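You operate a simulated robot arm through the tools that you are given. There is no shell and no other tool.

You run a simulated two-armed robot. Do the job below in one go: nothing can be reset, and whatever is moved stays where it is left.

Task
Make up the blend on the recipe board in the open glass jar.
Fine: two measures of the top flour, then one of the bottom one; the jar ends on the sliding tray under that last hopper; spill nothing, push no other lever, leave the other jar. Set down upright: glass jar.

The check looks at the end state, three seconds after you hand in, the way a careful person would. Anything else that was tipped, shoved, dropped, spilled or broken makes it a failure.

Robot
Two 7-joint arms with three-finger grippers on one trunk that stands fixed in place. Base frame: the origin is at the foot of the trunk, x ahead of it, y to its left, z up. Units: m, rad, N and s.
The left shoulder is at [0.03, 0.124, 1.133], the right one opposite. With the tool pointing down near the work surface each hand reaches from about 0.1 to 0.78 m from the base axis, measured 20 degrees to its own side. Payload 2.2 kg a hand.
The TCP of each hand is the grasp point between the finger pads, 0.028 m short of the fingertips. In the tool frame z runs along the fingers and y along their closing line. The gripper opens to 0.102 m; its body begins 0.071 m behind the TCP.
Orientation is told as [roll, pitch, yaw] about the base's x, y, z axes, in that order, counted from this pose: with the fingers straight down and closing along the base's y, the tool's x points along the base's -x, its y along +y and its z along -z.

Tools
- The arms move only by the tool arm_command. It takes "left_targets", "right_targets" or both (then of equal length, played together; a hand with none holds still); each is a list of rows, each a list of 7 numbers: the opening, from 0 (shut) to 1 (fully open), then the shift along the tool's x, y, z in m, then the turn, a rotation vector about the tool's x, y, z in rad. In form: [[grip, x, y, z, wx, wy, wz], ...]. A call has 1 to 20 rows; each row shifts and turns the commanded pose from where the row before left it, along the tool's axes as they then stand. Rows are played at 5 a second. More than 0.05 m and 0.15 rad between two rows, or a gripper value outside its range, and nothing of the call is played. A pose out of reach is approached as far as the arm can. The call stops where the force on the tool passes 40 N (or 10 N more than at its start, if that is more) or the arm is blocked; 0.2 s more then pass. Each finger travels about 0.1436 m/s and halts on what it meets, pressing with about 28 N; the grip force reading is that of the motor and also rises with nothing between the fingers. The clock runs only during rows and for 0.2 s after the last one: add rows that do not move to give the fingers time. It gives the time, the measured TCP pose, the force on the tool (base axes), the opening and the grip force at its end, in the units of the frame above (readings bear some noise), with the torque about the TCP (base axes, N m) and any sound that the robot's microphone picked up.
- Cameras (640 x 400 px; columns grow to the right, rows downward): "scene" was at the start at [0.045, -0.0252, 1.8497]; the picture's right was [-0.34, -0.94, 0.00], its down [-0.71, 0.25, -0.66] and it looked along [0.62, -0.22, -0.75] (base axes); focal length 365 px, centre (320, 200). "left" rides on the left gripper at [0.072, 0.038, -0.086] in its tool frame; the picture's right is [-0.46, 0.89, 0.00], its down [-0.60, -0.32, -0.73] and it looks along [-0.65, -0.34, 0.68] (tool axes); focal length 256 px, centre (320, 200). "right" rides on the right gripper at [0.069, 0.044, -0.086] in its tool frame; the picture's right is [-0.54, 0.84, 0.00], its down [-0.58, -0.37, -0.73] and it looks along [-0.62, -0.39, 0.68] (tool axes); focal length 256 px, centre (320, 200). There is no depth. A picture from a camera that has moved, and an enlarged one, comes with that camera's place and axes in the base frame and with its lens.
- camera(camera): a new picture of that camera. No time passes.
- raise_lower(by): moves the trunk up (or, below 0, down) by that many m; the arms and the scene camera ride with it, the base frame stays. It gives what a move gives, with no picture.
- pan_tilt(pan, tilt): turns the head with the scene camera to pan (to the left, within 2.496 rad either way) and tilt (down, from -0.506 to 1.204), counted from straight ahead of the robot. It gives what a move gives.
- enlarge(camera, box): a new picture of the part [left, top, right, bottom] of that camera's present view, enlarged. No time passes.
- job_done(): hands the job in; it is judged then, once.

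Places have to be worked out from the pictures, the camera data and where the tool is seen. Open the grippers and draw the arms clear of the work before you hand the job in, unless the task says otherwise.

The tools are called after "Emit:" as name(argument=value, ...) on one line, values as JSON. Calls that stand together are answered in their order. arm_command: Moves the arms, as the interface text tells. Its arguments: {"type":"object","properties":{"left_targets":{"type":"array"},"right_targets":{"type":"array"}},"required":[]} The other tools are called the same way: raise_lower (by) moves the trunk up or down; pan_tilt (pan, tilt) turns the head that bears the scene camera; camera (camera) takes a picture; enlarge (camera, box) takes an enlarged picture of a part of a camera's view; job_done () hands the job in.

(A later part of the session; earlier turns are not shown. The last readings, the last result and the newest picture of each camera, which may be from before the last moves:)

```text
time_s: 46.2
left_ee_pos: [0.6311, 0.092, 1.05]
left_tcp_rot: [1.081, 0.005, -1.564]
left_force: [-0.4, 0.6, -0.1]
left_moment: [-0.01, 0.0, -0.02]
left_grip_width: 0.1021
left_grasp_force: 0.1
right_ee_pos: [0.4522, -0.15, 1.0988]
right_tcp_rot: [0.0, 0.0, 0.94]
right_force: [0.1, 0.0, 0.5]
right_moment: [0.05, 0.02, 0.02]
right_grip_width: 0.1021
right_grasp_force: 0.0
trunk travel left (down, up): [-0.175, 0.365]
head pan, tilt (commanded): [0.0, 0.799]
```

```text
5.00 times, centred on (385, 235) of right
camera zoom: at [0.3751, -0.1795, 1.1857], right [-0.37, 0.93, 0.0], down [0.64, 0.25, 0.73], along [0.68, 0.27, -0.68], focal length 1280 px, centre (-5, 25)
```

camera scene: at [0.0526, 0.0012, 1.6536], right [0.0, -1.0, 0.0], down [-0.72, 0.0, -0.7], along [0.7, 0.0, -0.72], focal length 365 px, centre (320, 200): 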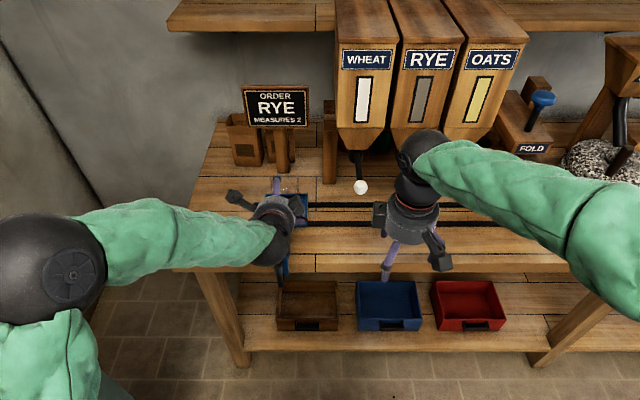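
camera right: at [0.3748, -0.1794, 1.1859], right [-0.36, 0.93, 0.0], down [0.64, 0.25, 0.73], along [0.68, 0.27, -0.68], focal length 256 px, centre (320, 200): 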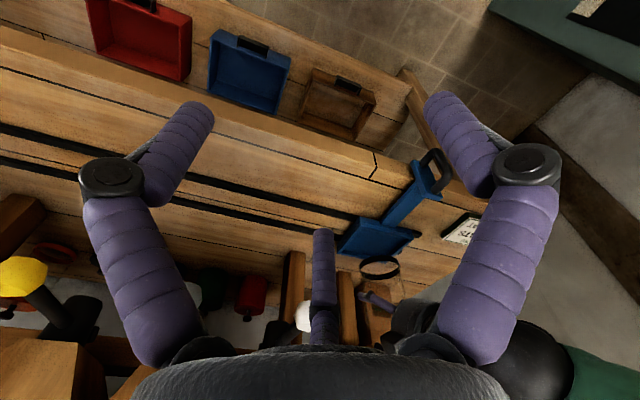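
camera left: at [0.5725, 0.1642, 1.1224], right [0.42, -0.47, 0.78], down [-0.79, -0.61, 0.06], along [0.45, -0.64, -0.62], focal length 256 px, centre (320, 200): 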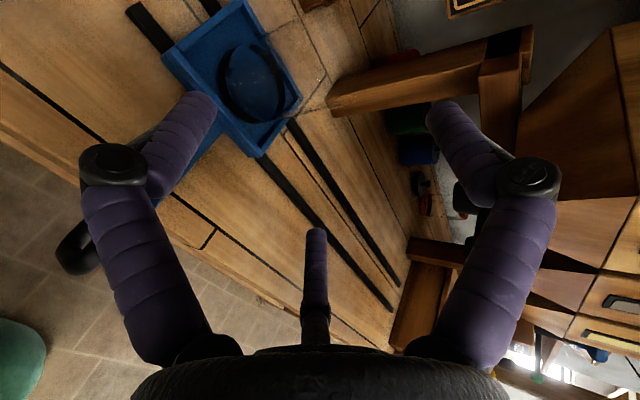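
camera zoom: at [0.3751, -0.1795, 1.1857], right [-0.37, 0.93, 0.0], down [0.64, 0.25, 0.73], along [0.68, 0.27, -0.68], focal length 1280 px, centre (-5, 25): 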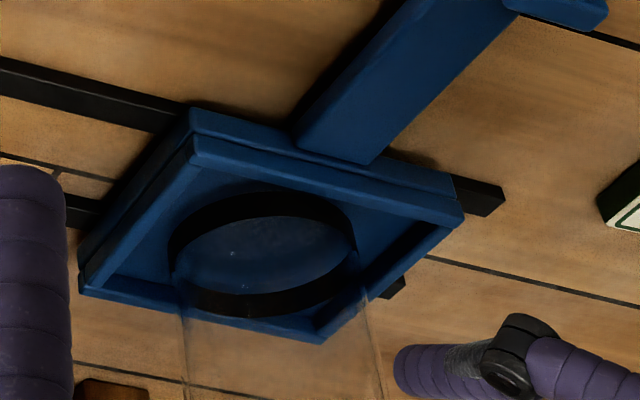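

The jar stands upright in the tray. I'll move the left hand away to the left, then study the tray handle with the right camera, since the right hand can cover the whole slide.

Emit:
arm_command(left_targets=[[1, 0.035, 0.0006, -0.012, 0, 0, 0], [1, 0.035, 0.0006, -0.012, 0, 0, 0], [1, 0.035, 0.0006, -0.012, 0, 0, 0], [1, 0.035, 0.0006, -0.012, 0, 0, 0], [1, 0.035, 0.0006, -0.012, 0, 0, 0], [1, 0.03, 0.0006, -0.012, 0, 0, 0], [1, 0, 0, 0, 0, 0, 0]])

Emit:
camera(camera="scene")

Emit:
enlarge(camera="scene", box=[250, 180, 330, 290])

Emit:
enlarge(camera="right", box=[370, 120, 490, 210])

```text
time_s: 47.8
left_ee_pos: [0.5694, 0.2981, 1.0876]
left_tcp_rot: [1.083, 0.007, -1.565]
left_force: [-0.6, 1.1, 0.0]
left_moment: [0.02, 0.0, -0.01]
left_grip_width: 0.102
left_grasp_force: 0.1
right_ee_pos: [0.4519, -0.15, 1.0986]
right_tcp_rot: [0.0, 0.001, 0.939]
right_force: [-0.4, -0.4, 0.0]
right_moment: [-0.01, 0.04, -0.01]
right_grip_width: 0.1021
right_grasp_force: 0.1
trunk travel left (down, up): [-0.175, 0.365]
head pan, tilt (commanded): [0.0, 0.799]
```

```text
taken
camera scene: at [0.0523, 0.0011, 1.6537], right [0.0, -1.0, 0.0], down [-0.72, 0.0, -0.7], along [0.7, 0.0, -0.72], focal length 365 px, centre (320, 200)
```

scene: 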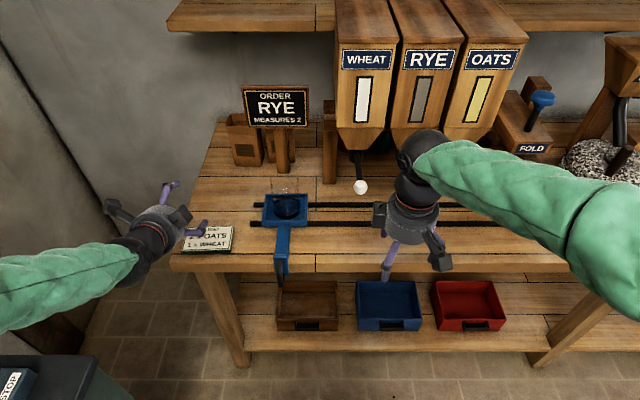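

```text
3.64 times, centred on (290, 235) of scene
camera zoom: at [0.0523, 0.0011, 1.6537], right [0.0, -1.0, 0.0], down [-0.72, 0.0, -0.7], along [0.7, 0.0, -0.72], focal length 1327 px, centre (429, 73)
```

zoom: 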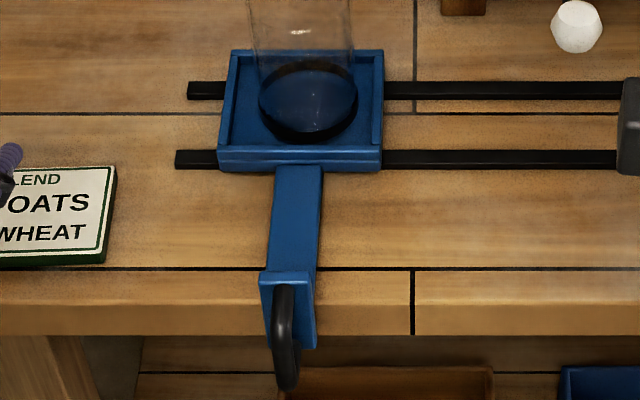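

```text
4.44 times, centred on (430, 165) of right
camera zoom: at [0.3748, -0.1796, 1.1858], right [-0.37, 0.93, 0.0], down [0.64, 0.25, 0.73], along [0.68, 0.27, -0.68], focal length 1138 px, centre (-169, 356)
```

zoom: 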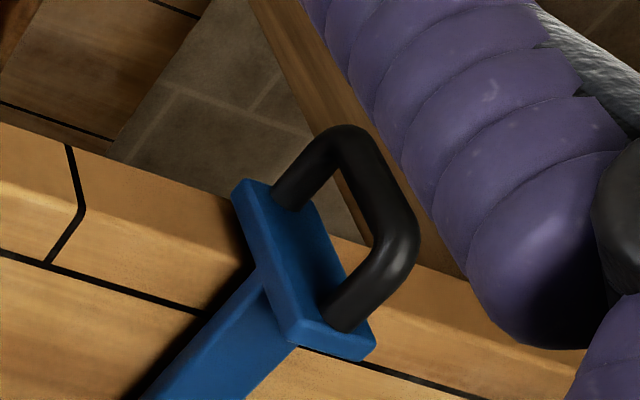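

The handle is a clear D-loop: bar at x ≈ 0.55, z 0.825–0.89, y ≈ 0.099. I'll turn the right hand so its thumb faces the robot and two fingers straddle the loop, and bring it above the handle, with the left hand moving further aside.

Emit:
arm_command(left_targets=[[1, 0.03, 0, -0.02, 0, 0, 0], [1, 0.03, 0, -0.02, 0, 0, 0], [1, 0.02, 0, -0.02, 0, 0, 0], [1, 0, 0, 0, 0, 0, 0], [1, 0, 0, 0, 0, 0, 0], [1, 0, 0, 0, 0, 0, 0], [1, 0, 0, 0, 0, 0, 0], [1, 0, 0, 0, 0, 0, 0], [1, 0, 0, 0, 0, 0, 0], [1, 0, 0, 0, 0, 0, 0], [1, 0, 0, 0, 0, 0, 0], [1, 0, 0, 0, 0, 0, 0], [1, 0, 0, 0, 0, 0, 0]], right_targets=[[1, 0, 0, 0, 0, 0, -0.126], [1, 0, 0, 0, 0, 0, -0.126], [1, 0, 0, 0, 0, 0, -0.126], [1, 0, 0, 0, 0, 0, -0.126], [1, 0, 0, 0, 0, 0, -0.126], [1, -0.0356, -0.0119, 0.0141, 0, 0, 0], [1, -0.0356, -0.0119, 0.0141, 0, 0, 0], [1, -0.0356, -0.0119, 0.0141, 0, 0, 0], [1, -0.0356, -0.0119, 0.0141, 0, 0, 0], [1, -0.0356, -0.0119, 0.0141, 0, 0, 0], [1, -0.0356, -0.0119, 0.0141, 0, 0, 0], [1, -0.0356, -0.0119, 0.0141, 0, 0, 0], [1, 0, 0, 0, 0, 0, 0]])

Emit:
camera(camera="right")

Emit:
camera(camera="scene")

```text
time_s: 50.6
left_ee_pos: [0.5137, 0.3748, 1.116]
left_tcp_rot: [1.082, 0.007, -1.562]
left_force: [0.8, 1.1, -0.6]
left_moment: [-0.02, 0.01, 0.01]
left_grip_width: 0.1022
left_grasp_force: 0.1
right_ee_pos: [0.5349, 0.098, 1.0016]
right_tcp_rot: [0.001, 0.0, 1.566]
right_force: [0.0, -0.7, -0.1]
right_moment: [0.02, -0.02, 0.0]
right_grip_width: 0.1021
right_grasp_force: 0.0
trunk travel left (down, up): [-0.175, 0.365]
head pan, tilt (commanded): [0.0, 0.799]
```

```text
taken
camera right: at [0.4912, 0.0301, 1.0876], right [-0.84, 0.54, 0.0], down [0.37, 0.58, 0.73], along [0.39, 0.62, -0.68], focal length 256 px, centre (320, 200)
```

right: 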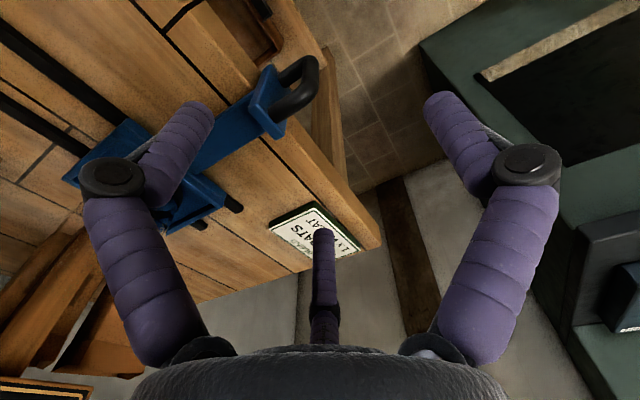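

```text
taken
camera scene: at [0.0514, 0.0007, 1.6537], right [0.0, -1.0, 0.0], down [-0.72, 0.0, -0.7], along [0.7, 0.0, -0.72], focal length 365 px, centre (320, 200)
```

scene: 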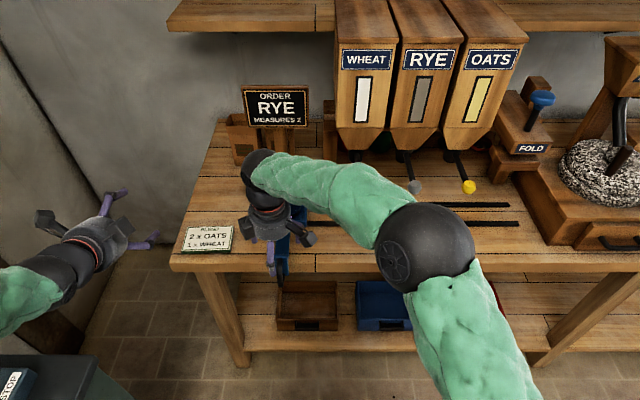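

The right hand is above the handle with the forearm well in front of the knobs. I'll tilt the fingers slightly forward and descend part way to check the straddle.

Emit:
arm_command(right_targets=[[1, 0, 0, 0, 0.125, 0, 0], [1, 0, 0, 0, 0.125, 0, 0], [1, -0.0003, 0.0039, 0.025, 0, 0, 0], [1, -0.0003, 0.0039, 0.025, 0, 0, 0], [1, -0.0003, 0.0039, 0.025, 0, 0, 0], [1, 0, 0, 0, 0, 0, 0]])

Emit:
camera(camera="right")

Emit:
enlarge(camera="scene", box=[230, 190, 340, 290])

```text
time_s: 52.0
left_ee_pos: [0.5146, 0.3755, 1.1174]
left_tcp_rot: [1.083, 0.005, -1.561]
left_force: [0.5, 0.8, 0.2]
left_moment: [0.0, -0.01, 0.0]
left_grip_width: 0.102
left_grasp_force: 0.0
right_ee_pos: [0.54, 0.1003, 0.9248]
right_tcp_rot: [-0.25, -0.001, 1.566]
right_force: [0.8, -0.7, 0.1]
right_moment: [-0.03, -0.01, 0.01]
right_grip_width: 0.1018
right_grasp_force: 0.1
trunk travel left (down, up): [-0.175, 0.365]
head pan, tilt (commanded): [0.0, 0.799]
```

```text
taken
camera right: at [0.4756, 0.032, 0.998], right [-0.82, 0.54, -0.21], down [0.17, 0.58, 0.8], along [0.55, 0.62, -0.56], focal length 256 px, centre (320, 200)
```

right: 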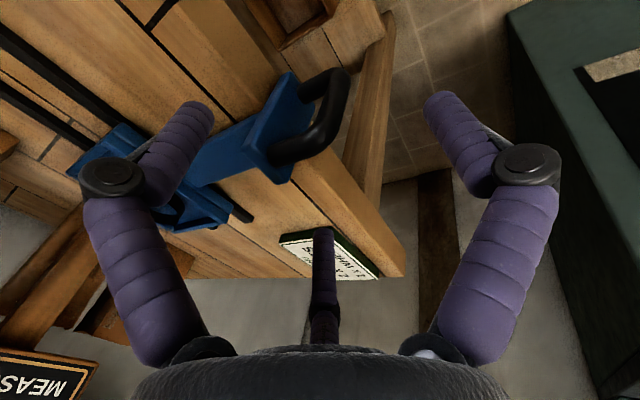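

```text
4.00 times, centred on (285, 240) of scene
camera zoom: at [0.0515, 0.0013, 1.6537], right [0.0, -1.0, 0.0], down [-0.72, 0.0, -0.7], along [0.7, 0.0, -0.72], focal length 1459 px, centre (460, 40)
```

zoom: 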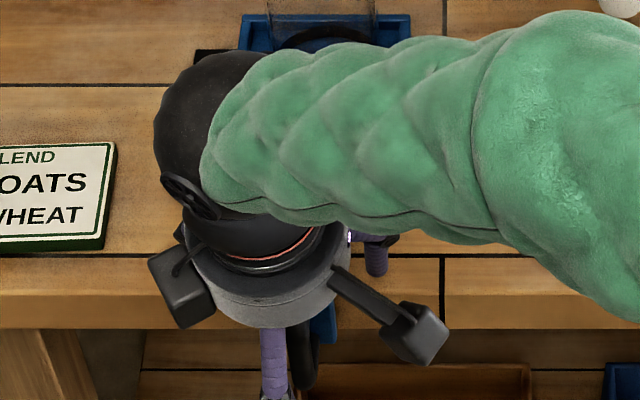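

The handle lies ahead between the fingers. I'll enlarge the right camera to fix the bar's position relative to the TCP.

Emit:
enlarge(camera="right", box=[240, 50, 370, 190])

```text
2.86 times, centred on (305, 120) of right
camera zoom: at [0.4756, 0.032, 0.998], right [-0.82, 0.54, -0.21], down [0.17, 0.58, 0.8], along [0.55, 0.62, -0.56], focal length 731 px, centre (363, 429)
```

zoom: 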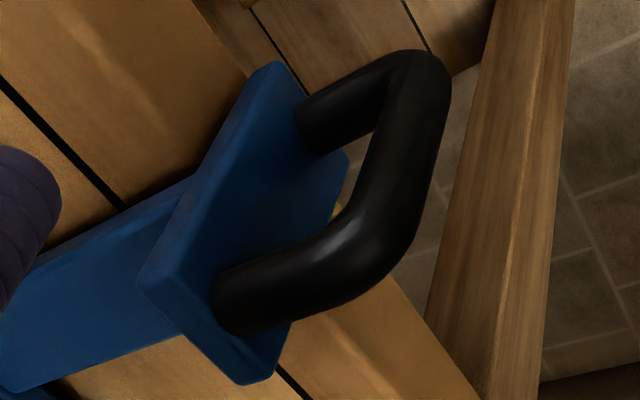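

The bar runs at about (0.553, 0.103), z 0.813–0.882. I'll descend the last 6 cm so the pads are level with the middle of the bar.

Emit:
arm_command(right_targets=[[1, -0.0004, 0.001, 0.02, 0, 0, 0], [1, -0.0004, 0.001, 0.02, 0, 0, 0], [1, -0.0004, 0.001, 0.02, 0, 0, 0], [1, 0, 0, 0.003, 0, 0, 0], [1, 0, 0, 0, 0, 0, 0]])

Emit:
camera(camera="right")

Emit:
enlarge(camera="scene", box=[230, 190, 340, 290])

```text
time_s: 53.2
left_ee_pos: [0.5138, 0.377, 1.1162]
left_tcp_rot: [1.082, 0.005, -1.562]
left_force: [-0.5, 0.6, -1.3]
left_moment: [-0.01, 0.01, 0.0]
left_grip_width: 0.1021
left_grasp_force: 0.1
right_ee_pos: [0.5547, 0.1022, 0.8639]
right_tcp_rot: [-0.25, 0.0, 1.57]
right_force: [-0.4, 0.9, 0.1]
right_moment: [-0.01, -0.01, 0.01]
right_grip_width: 0.1019
right_grasp_force: 0.0
trunk travel left (down, up): [-0.175, 0.365]
head pan, tilt (commanded): [0.0, 0.799]
```

```text
taken
camera right: at [0.49, 0.0337, 0.9364], right [-0.82, 0.54, -0.21], down [0.17, 0.58, 0.8], along [0.55, 0.62, -0.56], focal length 256 px, centre (320, 200)
```

right: 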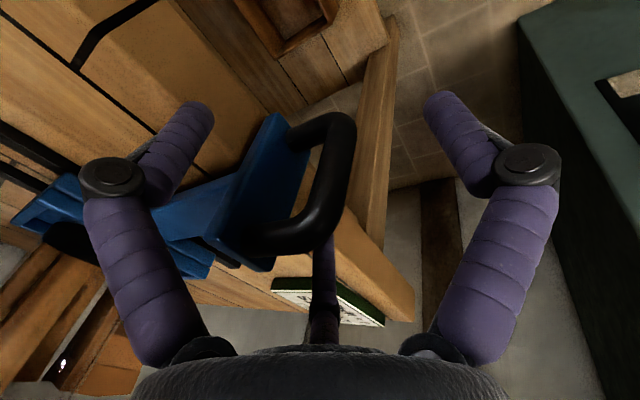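

```text
4.00 times, centred on (285, 240) of scene
camera zoom: at [0.0521, 0.0015, 1.6537], right [0.0, -1.0, 0.0], down [-0.72, 0.0, -0.7], along [0.7, 0.0, -0.72], focal length 1459 px, centre (460, 40)
```

zoom: 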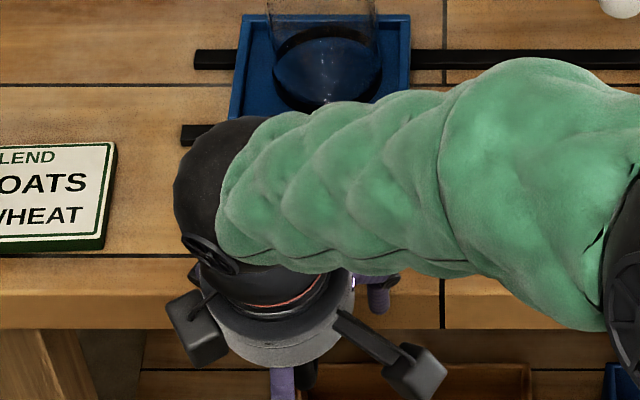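

The bar is centred at the grasp point. I'll close the gripper on the handle gradually.

Emit:
arm_command(right_targets=[[0.7, 0, 0, 0, 0, 0, 0], [0.5, 0, 0, 0, 0, 0, 0], [0.35, 0, 0, 0, 0, 0, 0], [0.2, 0, 0, 0, 0, 0, 0], [0.1, 0, 0, 0, 0, 0, 0], [0.0, 0, 0, 0, 0, 0, 0], [0.0, 0, 0, 0, 0, 0, 0]])

Emit:
camera(camera="right")

Emit:
enlarge(camera="scene", box=[230, 170, 340, 270])

```text
time_s: 54.5
left_ee_pos: [0.5117, 0.3752, 1.117]
left_tcp_rot: [1.085, 0.007, -1.562]
left_force: [-0.2, -0.3, 0.8]
left_moment: [0.01, 0.03, 0.01]
left_grip_width: 0.1019
left_grasp_force: 0.1
right_ee_pos: [0.5441, 0.1013, 0.8583]
right_tcp_rot: [-0.227, 0.011, 1.569]
right_force: [-26.4, -4.3, 8.5]
right_moment: [0.49, 1.13, -0.12]
right_grip_width: 0.0201
right_grasp_force: 27.8
trunk travel left (down, up): [-0.175, 0.365]
head pan, tilt (commanded): [0.0, 0.799]
stopped in row 6 (right hand): the force on the tool passed its limit at 49 N (the readings are from after the stop); the commanded pose is now the measured one
```

```text
taken
camera right: at [0.4801, 0.0328, 0.933], right [-0.82, 0.53, -0.2], down [0.19, 0.58, 0.79], along [0.54, 0.61, -0.58], focal length 256 px, centre (320, 200)
```

right: 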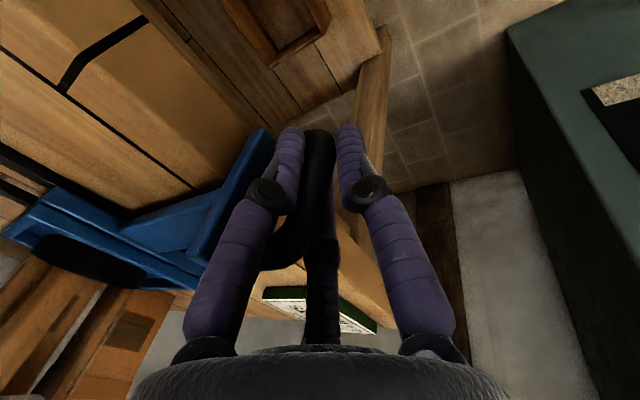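

```text
4.00 times, centred on (285, 220) of scene
camera zoom: at [0.0484, 0.0002, 1.654], right [0.0, -1.0, 0.0], down [-0.72, 0.0, -0.7], along [0.7, 0.0, -0.72], focal length 1459 px, centre (460, 120)
```

zoom: 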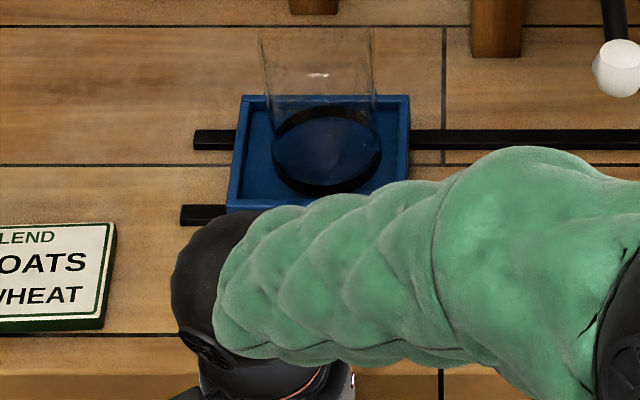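

The grip closed to 20 mm but pulled the hand about 1 cm, because the bar sits slightly nearer the robot than the finger centre. I'll loosen to a light hold and ease the hand back a few millimetres to remove the side load.

Emit:
arm_command(right_targets=[[0.2, 0, 0, 0, 0, 0, 0], [0.2, 0, 0.002, 0, 0, 0, 0], [0.2, 0, 0, 0, 0, 0, 0]])

Emit:
camera(camera="right")

```text
time_s: 55.3
left_ee_pos: [0.5142, 0.3753, 1.1159]
left_tcp_rot: [1.082, 0.005, -1.564]
left_force: [-0.1, 0.7, -0.5]
left_moment: [0.02, 0.0, -0.01]
left_grip_width: 0.1018
left_grasp_force: 0.0
right_ee_pos: [0.5452, 0.1015, 0.8595]
right_tcp_rot: [-0.236, 0.004, 1.569]
right_force: [-7.8, -2.0, -5.3]
right_moment: [-0.07, 0.22, -0.02]
right_grip_width: 0.0273
right_grasp_force: 5.6
trunk travel left (down, up): [-0.175, 0.365]
head pan, tilt (commanded): [0.0, 0.799]
```

```text
taken
camera right: at [0.4832, 0.0338, 0.933], right [-0.82, 0.53, -0.2], down [0.18, 0.58, 0.79], along [0.54, 0.61, -0.58], focal length 256 px, centre (320, 200)
```

right: 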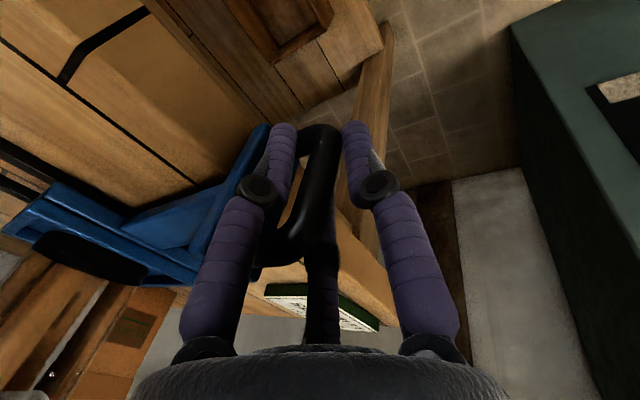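

Side load is down to about 8 N. I'll ease back another 3 mm.

Emit:
arm_command(right_targets=[[0.22, 0, 0.003, -0.001, 0, 0, 0], [0.22, 0, 0, 0, 0, 0, 0]])

```text
time_s: 55.9
left_ee_pos: [0.5136, 0.377, 1.1164]
left_tcp_rot: [1.082, 0.005, -1.562]
left_force: [-0.2, -0.1, 0.1]
left_moment: [0.0, 0.01, 0.01]
left_grip_width: 0.102
left_grasp_force: 0.1
right_ee_pos: [0.5444, 0.1028, 0.8609]
right_tcp_rot: [-0.24, 0.004, 1.569]
right_force: [-2.4, 1.9, -0.1]
right_moment: [0.08, 0.08, -0.02]
right_grip_width: 0.0249
right_grasp_force: 1.6
trunk travel left (down, up): [-0.175, 0.365]
head pan, tilt (commanded): [0.0, 0.799]
```

Forces are near zero, so the handle is lightly caged. I'll test a short slow slide to the right (-y) and check the force and that the jar rides along.

Emit:
arm_command(right_targets=[[0.2, 0.004, 0, 0, 0, 0, 0], [0.2, 0.006, 0, 0, 0, 0, 0], [0.2, 0.008, 0, 0, 0, 0, 0], [0.2, 0.008, 0, 0, 0, 0, 0], [0.2, 0.004, 0, 0, 0, 0, 0], [0.2, 0, 0, 0, 0, 0, 0]])

Emit:
camera(camera="scene")

Emit:
enlarge(camera="scene", box=[250, 150, 350, 250])

```text
time_s: 57.3
left_ee_pos: [0.5134, 0.3745, 1.1162]
left_tcp_rot: [1.082, 0.007, -1.562]
left_force: [-0.8, 0.2, 0.1]
left_moment: [0.01, -0.01, 0.01]
left_grip_width: 0.1019
left_grasp_force: 0.1
right_ee_pos: [0.5439, 0.0714, 0.8606]
right_tcp_rot: [-0.237, 0.007, 1.57]
right_force: [-3.9, 3.1, 0.4]
right_moment: [-0.29, 0.38, 0.03]
right_grip_width: 0.0213
right_grasp_force: 9.3
trunk travel left (down, up): [-0.175, 0.365]
head pan, tilt (commanded): [0.0, 0.799]
```

```text
taken
camera scene: at [0.0518, 0.0014, 1.6537], right [0.0, -1.0, 0.0], down [-0.72, 0.0, -0.7], along [0.7, 0.0, -0.72], focal length 365 px, centre (320, 200)
```

scene: 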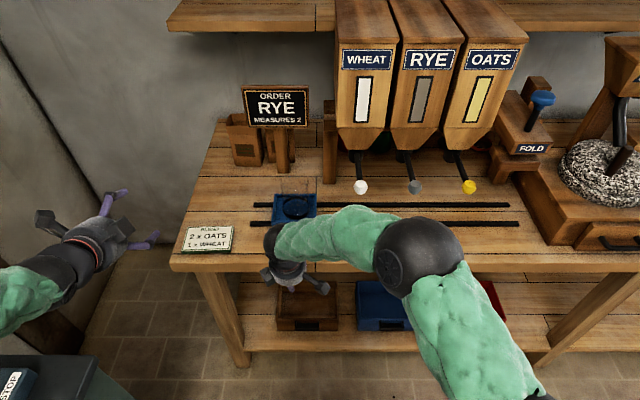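

```text
4.00 times, centred on (300, 200) of scene
camera zoom: at [0.0518, 0.0014, 1.6537], right [0.0, -1.0, 0.0], down [-0.72, 0.0, -0.7], along [0.7, 0.0, -0.72], focal length 1459 px, centre (400, 200)
```

zoom: 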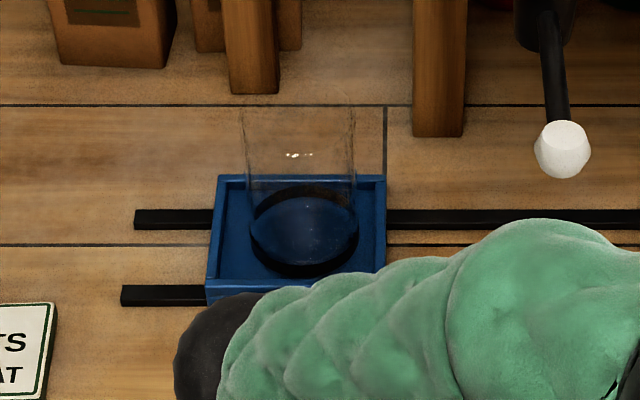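

The tray slides freely with about 3 N, and the jar rides centred in it. I'll continue slowly toward the oats hopper, stopping a little short to check.

Emit:
arm_command(right_targets=[[0.2, 0.008, 0, 0, 0, 0, 0], [0.2, 0.012, 0, 0, 0, 0, 0], [0.2, 0.016, 0, 0, 0, 0, 0], [0.2, 0.018, 0, 0, 0, 0, 0], [0.2, 0.018, 0, 0, 0, 0, 0], [0.2, 0.018, 0, 0, 0, 0, 0], [0.2, 0.018, 0, 0, 0, 0, 0], [0.2, 0.018, 0, 0, 0, 0, 0], [0.2, 0.018, 0, 0, 0, 0, 0], [0.2, 0.016, 0, 0, 0, 0, 0], [0.2, 0.012, 0, 0, 0, 0, 0], [0.2, 0.008, 0, 0, 0, 0, 0], [0.2, 0, 0, 0, 0, 0, 0]])

Emit:
camera(camera="scene")

```text
time_s: 60.1
left_ee_pos: [0.5143, 0.3759, 1.1158]
left_tcp_rot: [1.082, 0.005, -1.562]
left_force: [0.3, -0.6, -0.2]
left_moment: [-0.01, 0.0, 0.0]
left_grip_width: 0.102
left_grasp_force: 0.1
right_ee_pos: [0.5433, -0.1087, 0.8612]
right_tcp_rot: [-0.235, 0.004, 1.57]
right_force: [-2.9, -0.6, -3.3]
right_moment: [-0.07, 0.07, -0.01]
right_grip_width: 0.0233
right_grasp_force: 1.8
trunk travel left (down, up): [-0.175, 0.365]
head pan, tilt (commanded): [0.0, 0.799]
```

```text
taken
camera scene: at [0.0518, 0.0014, 1.6537], right [0.0, -1.0, 0.0], down [-0.72, 0.0, -0.7], along [0.7, 0.0, -0.72], focal length 365 px, centre (320, 200)
```

scene: 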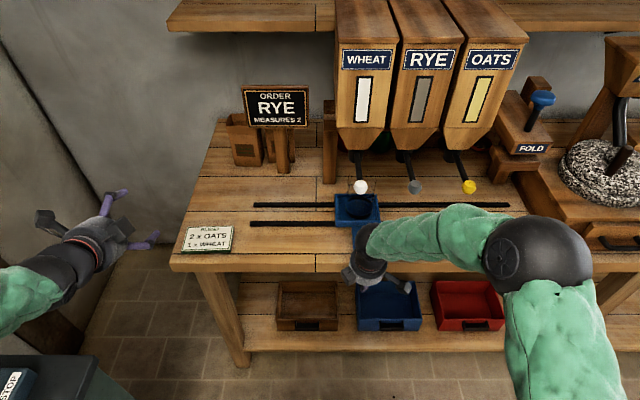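

The tray is passing under wheat and everything is steady. I'll continue about 20 cm more toward oats.

Emit:
arm_command(right_targets=[[0.2, 0.008, 0, 0, 0, 0, 0], [0.2, 0.012, 0, 0, 0, 0, 0], [0.2, 0.016, 0, 0, 0, 0, 0], [0.2, 0.018, 0, 0, 0, 0, 0], [0.2, 0.018, 0, 0, 0, 0, 0], [0.2, 0.018, 0, 0, 0, 0, 0], [0.2, 0.018, 0, 0, 0, 0, 0], [0.2, 0.018, 0, 0, 0, 0, 0], [0.2, 0.018, 0, 0, 0, 0, 0], [0.2, 0.018, 0, 0, 0, 0, 0], [0.2, 0.016, 0, 0, 0, 0, 0], [0.2, 0.01, 0, 0, 0, 0, 0], [0.2, 0.006, 0, 0, 0, 0, 0], [0.2, 0, 0, 0, 0, 0, 0]])

Emit:
camera(camera="scene")

Emit:
enlarge(camera="scene", box=[420, 140, 520, 240])

```text
time_s: 63.1
left_ee_pos: [0.514, 0.3763, 1.1159]
left_tcp_rot: [1.083, 0.006, -1.561]
left_force: [-0.1, 0.2, -0.1]
left_moment: [-0.01, 0.02, 0.0]
left_grip_width: 0.1021
left_grasp_force: 0.0
right_ee_pos: [0.5419, -0.3026, 0.8625]
right_tcp_rot: [-0.239, 0.003, 1.567]
right_force: [-2.5, -1.5, 0.8]
right_moment: [-0.01, 0.02, -0.01]
right_grip_width: 0.0217
right_grasp_force: 1.0
trunk travel left (down, up): [-0.175, 0.365]
head pan, tilt (commanded): [0.0, 0.799]
```

```text
taken
camera scene: at [0.0517, 0.0013, 1.6537], right [0.0, -1.0, 0.0], down [-0.72, 0.0, -0.7], along [0.7, 0.0, -0.72], focal length 365 px, centre (320, 200)
```

scene: 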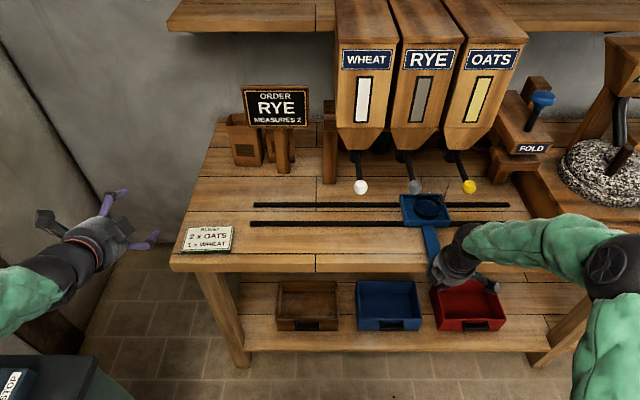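

```text
4.00 times, centred on (470, 190) of scene
camera zoom: at [0.0517, 0.0013, 1.6537], right [0.0, -1.0, 0.0], down [-0.72, 0.0, -0.7], along [0.7, 0.0, -0.72], focal length 1459 px, centre (-280, 240)
```

zoom: 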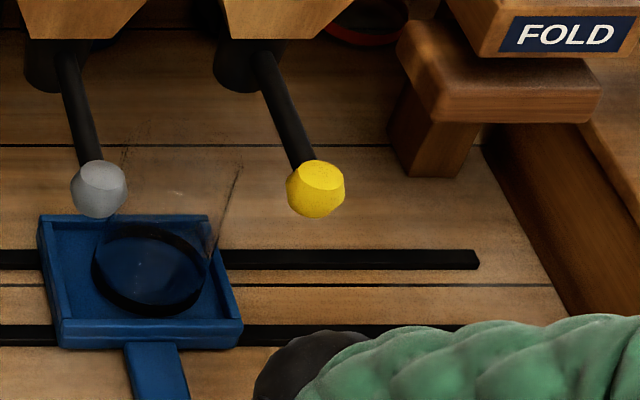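

The jar now reads y ≈ -0.309 and the oats spout y ≈ -0.322 in the same camera. I'll slide about 13 mm more and re-check the alignment.

Emit:
arm_command(right_targets=[[0.2, 0.003, 0, 0, 0, 0, 0], [0.2, 0.004, 0, 0, 0, 0, 0], [0.2, 0.004, 0, 0, 0, 0, 0], [0.2, 0.002, 0, 0, 0, 0, 0], [0.2, 0, 0, 0, 0, 0, 0]])

Emit:
enlarge(camera="scene", box=[430, 140, 490, 220])

Emit:
camera(camera="right")

```text
time_s: 64.3
left_ee_pos: [0.5138, 0.3753, 1.1162]
left_tcp_rot: [1.084, 0.004, -1.562]
left_force: [0.0, -0.7, 1.1]
left_moment: [-0.01, -0.02, -0.03]
left_grip_width: 0.102
left_grasp_force: 0.1
right_ee_pos: [0.5413, -0.3148, 0.8613]
right_tcp_rot: [-0.238, 0.005, 1.569]
right_force: [0.0, 1.5, 0.6]
right_moment: [0.01, 0.03, 0.0]
right_grip_width: 0.0209
right_grasp_force: 0.7
trunk travel left (down, up): [-0.175, 0.365]
head pan, tilt (commanded): [0.0, 0.799]
```

```text
5.00 times, centred on (460, 180) of scene
camera zoom: at [0.0521, 0.0014, 1.6537], right [0.0, -1.0, 0.0], down [-0.72, 0.0, -0.7], along [0.7, 0.0, -0.72], focal length 1824 px, centre (-380, 300)
```

zoom: 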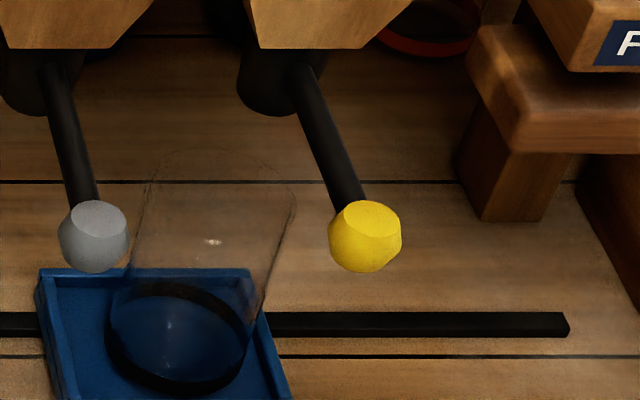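

```text
taken
camera right: at [0.4789, -0.3834, 0.9363], right [-0.82, 0.53, -0.2], down [0.18, 0.58, 0.79], along [0.54, 0.61, -0.57], focal length 256 px, centre (320, 200)
```

right: 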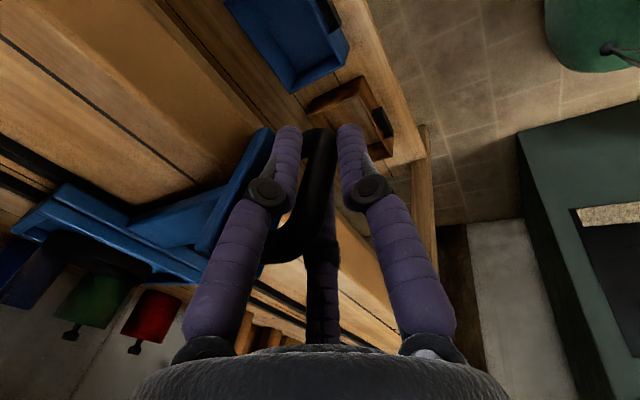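

The jar sits under the oats spout, both at y ≈ -0.32. I'll let go of the handle and withdraw the right hand upward and back.

Emit:
arm_command(right_targets=[[0.3, 0, 0, 0, 0, 0, 0], [0.5, 0, 0, 0, 0, 0, 0], [0.8, 0, 0, 0, 0, 0, 0], [1, 0, 0, 0, 0, 0, 0], [1, 0, 0, 0, 0, 0, 0], [1, 0, 0, -0.02, 0, 0, 0], [1, 0, 0, -0.03, 0, 0, 0], [1, 0, 0.01, -0.04, 0, 0, 0], [1, 0, 0.02, -0.04, 0, 0, 0], [1, 0, 0.02, -0.04, 0, 0, 0], [1, 0, 0.02, -0.04, 0, 0, 0], [1, 0, 0.01, -0.04, 0, 0, 0], [1, 0, 0, 0, 0, 0, 0]])

Emit:
camera(camera="scene")

Emit:
camera(camera="right")

```text
time_s: 67.1
left_ee_pos: [0.5137, 0.3756, 1.1156]
left_tcp_rot: [1.08, 0.005, -1.563]
left_force: [-0.1, -0.5, -0.5]
left_moment: [0.01, -0.01, 0.04]
left_grip_width: 0.1021
left_grasp_force: 0.0
right_ee_pos: [0.4055, -0.3159, 1.0869]
right_tcp_rot: [-0.234, 0.005, 1.569]
right_force: [-0.4, -1.4, -0.3]
right_moment: [0.0, 0.03, 0.01]
right_grip_width: 0.1021
right_grasp_force: 0.1
trunk travel left (down, up): [-0.175, 0.365]
head pan, tilt (commanded): [0.0, 0.799]
```

```text
taken
camera scene: at [0.0525, 0.0012, 1.6537], right [0.0, -1.0, 0.0], down [-0.72, 0.0, -0.7], along [0.7, 0.0, -0.72], focal length 365 px, centre (320, 200)
```

scene: 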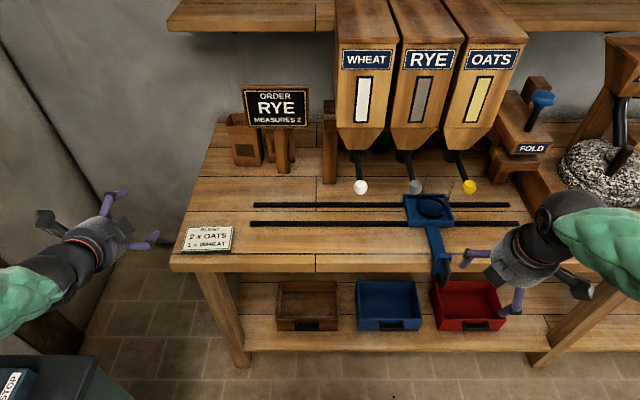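

```text
taken
camera right: at [0.3419, -0.3842, 1.1612], right [-0.82, 0.53, -0.2], down [0.18, 0.58, 0.79], along [0.54, 0.61, -0.57], focal length 256 px, centre (320, 200)
```

right: 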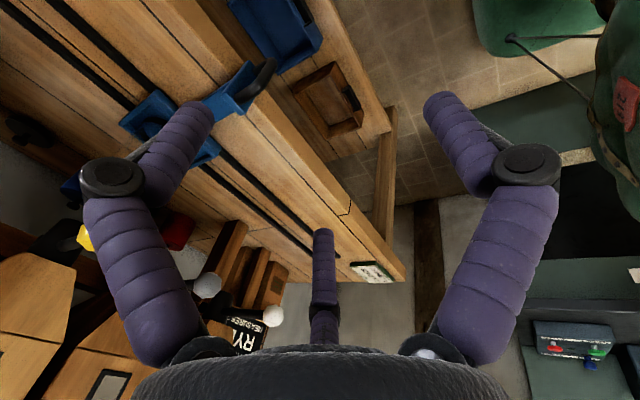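

The tray stays put. I'll close the right hand's fingers into a compact tip, raise it, and bring it over the yellow oats knob at about (0.631, -0.328, 1.098).

Emit:
arm_command(right_targets=[[0.7, 0, -0.0087, -0.0366, 0, 0, 0], [0.4, 0, -0.0087, -0.0366, 0, 0, 0], [0.1, 0, -0.0087, -0.0366, 0, 0, 0], [0, 0.0023, -0.0355, 0.0085, 0, 0, 0], [0, 0.0023, -0.0355, 0.0085, 0, 0, 0], [0, 0.0023, -0.0355, 0.0085, 0, 0, 0], [0, 0.0023, -0.0355, 0.0085, 0, 0, 0], [0, 0.0023, -0.0355, 0.0085, 0, 0, 0], [0, 0.002, -0.0355, 0.0085, 0, 0, 0], [0, 0, 0, 0, 0, 0, 0]])

Emit:
camera(camera="scene")

Emit:
camera(camera="right")

Emit:
enlarge(camera="scene", box=[420, 120, 520, 220])

```text
time_s: 69.3
left_ee_pos: [0.5123, 0.376, 1.1164]
left_tcp_rot: [1.084, 0.006, -1.562]
left_force: [-0.1, 0.6, 0.1]
left_moment: [0.02, -0.01, -0.03]
left_grip_width: 0.102
left_grasp_force: 0.1
right_ee_pos: [0.625, -0.3271, 1.2015]
right_tcp_rot: [-0.238, 0.005, 1.57]
right_force: [0.8, 0.0, -0.1]
right_moment: [-0.03, -0.03, 0.03]
right_grip_width: 0.0022
right_grasp_force: 28.4
trunk travel left (down, up): [-0.175, 0.365]
head pan, tilt (commanded): [0.0, 0.799]
```

```text
taken
camera scene: at [0.0507, 0.0013, 1.6538], right [0.0, -1.0, 0.0], down [-0.72, 0.0, -0.7], along [0.7, 0.0, -0.72], focal length 365 px, centre (320, 200)
```

scene: 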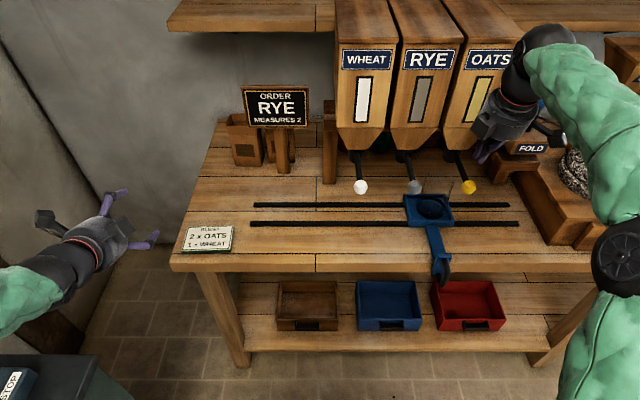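

```text
taken
camera right: at [0.5622, -0.3948, 1.2756], right [-0.82, 0.53, -0.2], down [0.18, 0.58, 0.79], along [0.54, 0.61, -0.57], focal length 256 px, centre (320, 200)
```

right: 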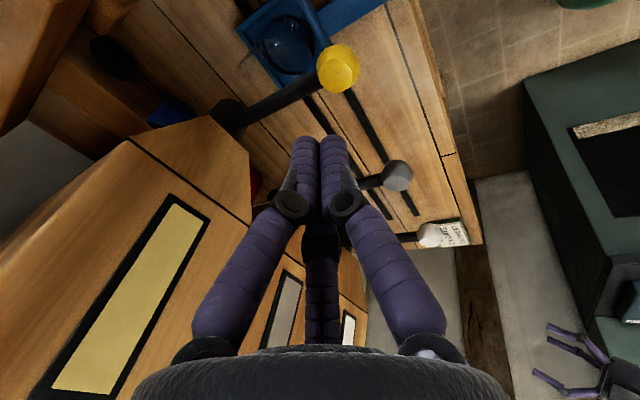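

```text
4.00 times, centred on (470, 170) of scene
camera zoom: at [0.0507, 0.0013, 1.6538], right [0.0, -1.0, 0.0], down [-0.72, 0.0, -0.7], along [0.7, 0.0, -0.72], focal length 1459 px, centre (-280, 320)
```

zoom: 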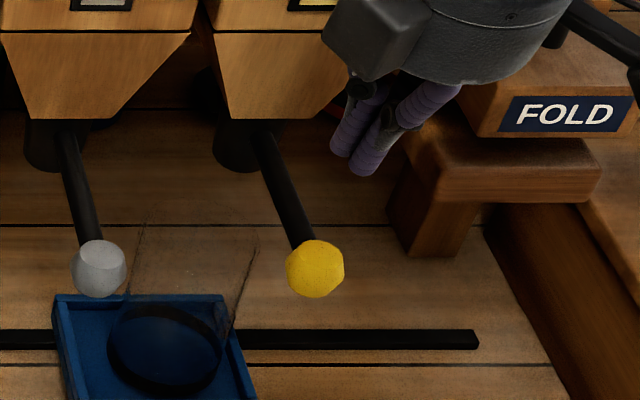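

The fingertips are directly above the oats knob (both cameras agree). I'll descend to just above it, then press in small steps, watching force and sound.

Emit:
arm_command(right_targets=[[0, 0, 0.0057, 0.0233, 0, 0, 0], [0, 0, 0.0057, 0.0233, 0, 0, 0], [0, 0, 0.0012, 0.0049, 0, 0, 0], [0, 0, 0.0012, 0.0049, 0, 0, 0], [0, 0, 0, 0, 0, 0, 0]])

Emit:
enlarge(camera="scene", box=[420, 120, 520, 220])

Emit:
camera(camera="right")

```text
time_s: 70.5
left_ee_pos: [0.5136, 0.3759, 1.1154]
left_tcp_rot: [1.083, 0.006, -1.562]
left_force: [-0.6, 0.3, 0.2]
left_moment: [-0.01, 0.04, 0.0]
left_grip_width: 0.1019
left_grasp_force: 0.0
right_ee_pos: [0.6247, -0.3255, 1.143]
right_tcp_rot: [-0.237, 0.006, 1.57]
right_force: [-0.3, -0.1, -0.4]
right_moment: [0.0, -0.04, -0.02]
right_grip_width: 0.0019
right_grasp_force: 27.7
trunk travel left (down, up): [-0.175, 0.365]
head pan, tilt (commanded): [0.0, 0.799]
```

```text
4.00 times, centred on (470, 170) of scene
camera zoom: at [0.0518, 0.0013, 1.6537], right [0.0, -1.0, 0.0], down [-0.72, 0.0, -0.7], along [0.7, 0.0, -0.72], focal length 1459 px, centre (-280, 320)
```

zoom: 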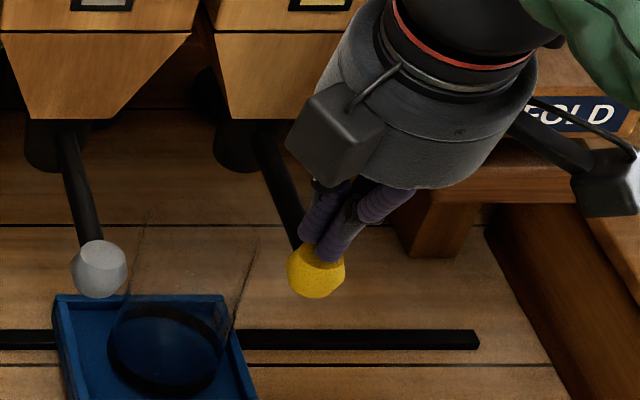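

```text
taken
camera right: at [0.5614, -0.3944, 1.2167], right [-0.82, 0.53, -0.2], down [0.18, 0.58, 0.79], along [0.54, 0.61, -0.57], focal length 256 px, centre (320, 200)
```

right: 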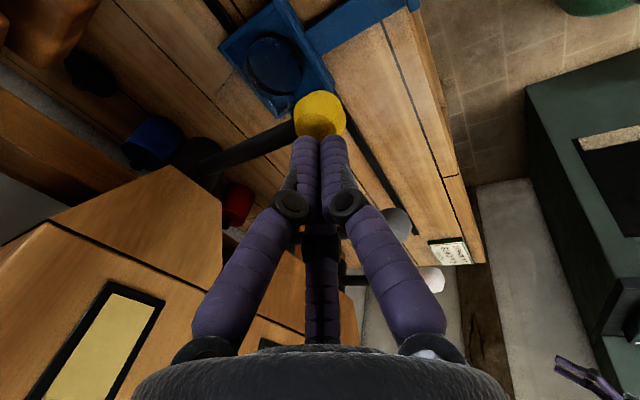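

The tips are a couple of millimetres above the knob with no force yet. I'll press down 9 mm in 3 mm steps and read the force and any sound.

Emit:
arm_command(right_targets=[[0, 0, 0.0007, 0.0029, 0, 0, 0], [0, 0, 0.0007, 0.0029, 0, 0, 0], [0, 0, 0.0007, 0.0029, 0, 0, 0]])

Emit:
enlarge(camera="scene", box=[420, 120, 520, 220])

```text
time_s: 71.3
left_ee_pos: [0.5128, 0.3761, 1.1164]
left_tcp_rot: [1.082, 0.006, -1.561]
left_force: [-0.2, 0.5, 0.8]
left_moment: [-0.01, 0.0, 0.02]
left_grip_width: 0.1018
left_grasp_force: 0.1
right_ee_pos: [0.6261, -0.3264, 1.1339]
right_tcp_rot: [-0.237, 0.006, 1.569]
right_force: [0.8, -0.7, -0.4]
right_moment: [0.0, -0.03, 0.02]
right_grip_width: 0.0022
right_grasp_force: 28.1
trunk travel left (down, up): [-0.175, 0.365]
head pan, tilt (commanded): [0.0, 0.799]
```

```text
4.00 times, centred on (470, 170) of scene
camera zoom: at [0.0519, 0.0013, 1.6537], right [0.0, -1.0, 0.0], down [-0.72, 0.0, -0.7], along [0.7, 0.0, -0.72], focal length 1459 px, centre (-280, 320)
```

zoom: 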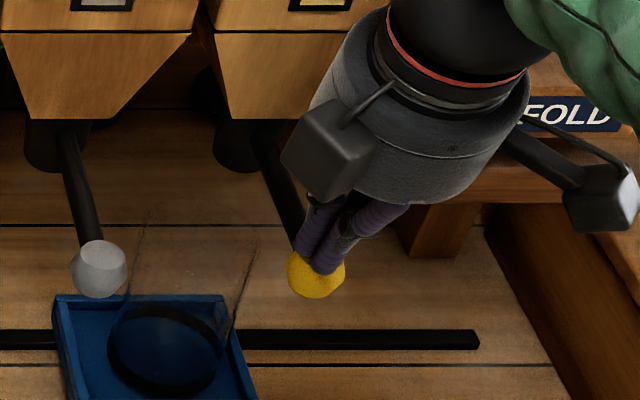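

No contact force yet at tip z ≈ 1.107, so I'll continue down in small steps.

Emit:
arm_command(right_targets=[[0, 0, 0.0007, 0.0029, 0, 0, 0], [0, 0, 0.0007, 0.0029, 0, 0, 0], [0, 0, 0.0007, 0.0029, 0, 0, 0], [0, 0, 0, 0, 0, 0, 0]])

Emit:
enlarge(camera="scene", box=[420, 120, 520, 220])

```text
time_s: 72.3
left_ee_pos: [0.5126, 0.3753, 1.1167]
left_tcp_rot: [1.082, 0.005, -1.563]
left_force: [-0.7, -0.2, -0.1]
left_moment: [0.04, -0.01, 0.04]
left_grip_width: 0.102
left_grasp_force: 0.1
right_ee_pos: [0.6254, -0.3276, 1.1243]
right_tcp_rot: [-0.235, 0.005, 1.57]
right_force: [0.4, -0.3, 0.8]
right_moment: [0.03, 0.0, 0.0]
right_grip_width: 0.0021
right_grasp_force: 27.9
trunk travel left (down, up): [-0.175, 0.365]
head pan, tilt (commanded): [0.0, 0.799]
```

```text
4.00 times, centred on (470, 170) of scene
camera zoom: at [0.0518, 0.0014, 1.6537], right [0.0, -1.0, 0.0], down [-0.72, 0.0, -0.7], along [0.7, 0.0, -0.72], focal length 1459 px, centre (-280, 320)
```

zoom: 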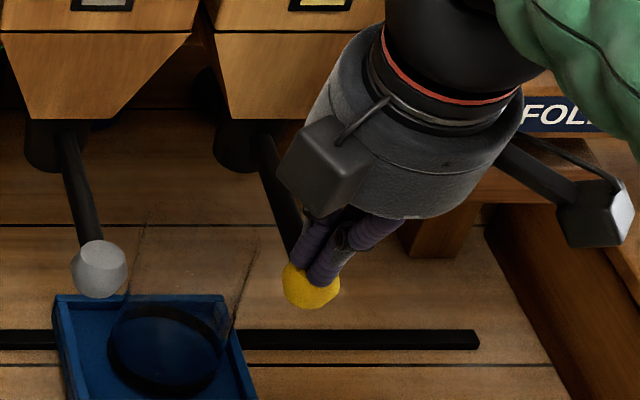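

The knob is moving down now with very little resistance. I'll keep pressing in small steps, watching for a sound or a stop.

Emit:
arm_command(right_targets=[[0, 0, 0.0007, 0.0029, 0, 0, 0], [0, 0, 0.0007, 0.0029, 0, 0, 0], [0, 0, 0.0007, 0.0029, 0, 0, 0], [0, 0, 0.0007, 0.0029, 0, 0, 0]])

Emit:
enlarge(camera="scene", box=[420, 120, 520, 220])

```text
time_s: 73.3
left_ee_pos: [0.5132, 0.3751, 1.1171]
left_tcp_rot: [1.083, 0.005, -1.564]
left_force: [-0.4, -0.9, 0.3]
left_moment: [0.0, -0.01, 0.01]
left_grip_width: 0.102
left_grasp_force: 0.0
right_ee_pos: [0.625, -0.3268, 1.1117]
right_tcp_rot: [-0.238, 0.006, 1.569]
right_force: [-0.2, -0.2, 1.3]
right_moment: [-0.01, -0.02, 0.0]
right_grip_width: 0.0021
right_grasp_force: 27.3
trunk travel left (down, up): [-0.175, 0.365]
head pan, tilt (commanded): [0.0, 0.799]
```

```text
4.00 times, centred on (470, 170) of scene
camera zoom: at [0.0518, 0.0014, 1.6537], right [0.0, -1.0, 0.0], down [-0.72, 0.0, -0.7], along [0.7, 0.0, -0.72], focal length 1459 px, centre (-280, 320)
```

zoom: 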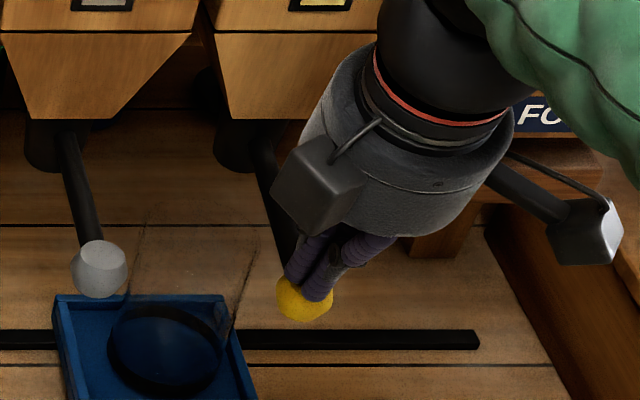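

The knob has gone down about 2 cm against roughly 1 N, with no sound so far. I'll continue pressing.

Emit:
arm_command(right_targets=[[0, 0, 0.0007, 0.0029, 0, 0, 0], [0, 0, 0.0007, 0.0029, 0, 0, 0], [0, 0, 0.0007, 0.0029, 0, 0, 0]])

Emit:
enlarge(camera="scene", box=[420, 120, 520, 220])

```text
time_s: 74.1
left_ee_pos: [0.5144, 0.3761, 1.1168]
left_tcp_rot: [1.082, 0.005, -1.561]
left_force: [0.5, -0.5, -0.1]
left_moment: [-0.01, 0.01, -0.03]
left_grip_width: 0.1021
left_grasp_force: 0.0
right_ee_pos: [0.6253, -0.3272, 1.103]
right_tcp_rot: [-0.237, 0.005, 1.569]
right_force: [1.1, -1.3, 1.5]
right_moment: [-0.02, -0.01, -0.03]
right_grip_width: 0.0019
right_grasp_force: 27.6
trunk travel left (down, up): [-0.175, 0.365]
head pan, tilt (commanded): [0.0, 0.799]
```

```text
4.00 times, centred on (470, 170) of scene
camera zoom: at [0.0518, 0.0013, 1.6537], right [0.0, -1.0, 0.0], down [-0.72, 0.0, -0.7], along [0.7, 0.0, -0.72], focal length 1459 px, centre (-280, 320)
```

zoom: 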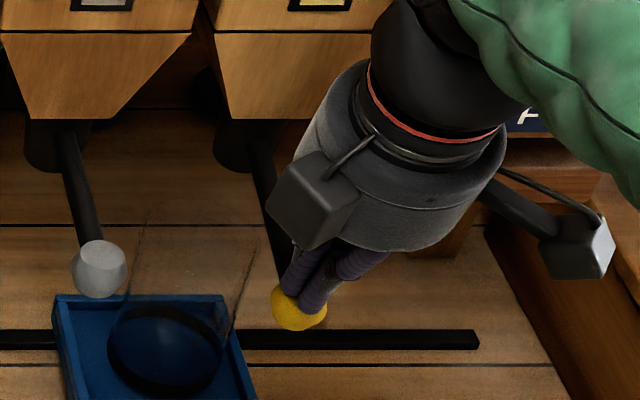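

Still moving smoothly against about 1.5 N. I'll press further in 4 mm steps.

Emit:
arm_command(right_targets=[[0, 0, 0.0009, 0.0039, 0, 0, 0], [0, 0, 0.0009, 0.0039, 0, 0, 0], [0, 0, 0.0009, 0.0039, 0, 0, 0]])

Emit:
enlarge(camera="scene", box=[420, 120, 520, 220])

```text
time_s: 74.9
left_ee_pos: [0.5144, 0.375, 1.116]
left_tcp_rot: [1.08, 0.006, -1.561]
left_force: [0.1, -0.8, 0.6]
left_moment: [0.02, 0.02, -0.02]
left_grip_width: 0.102
left_grasp_force: 0.2
right_ee_pos: [0.6253, -0.3275, 1.0906]
right_tcp_rot: [-0.239, 0.005, 1.569]
right_force: [0.1, 0.2, 2.7]
right_moment: [0.04, -0.02, 0.01]
right_grip_width: 0.0018
right_grasp_force: 28.4
trunk travel left (down, up): [-0.175, 0.365]
head pan, tilt (commanded): [0.0, 0.799]
```

```text
4.00 times, centred on (470, 170) of scene
camera zoom: at [0.0518, 0.0015, 1.6537], right [0.0, -1.0, 0.0], down [-0.72, 0.0, -0.7], along [0.7, 0.0, -0.72], focal length 1459 px, centre (-280, 320)
```

zoom: 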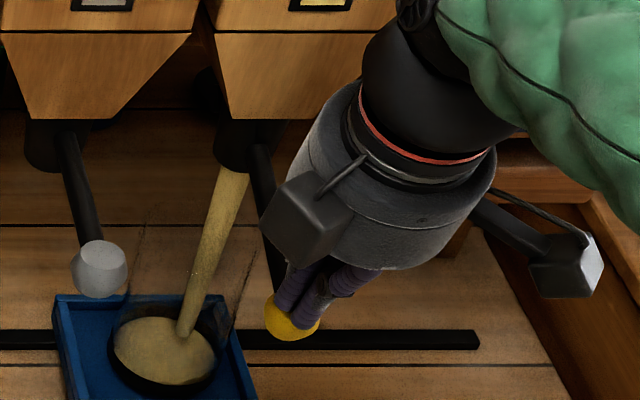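

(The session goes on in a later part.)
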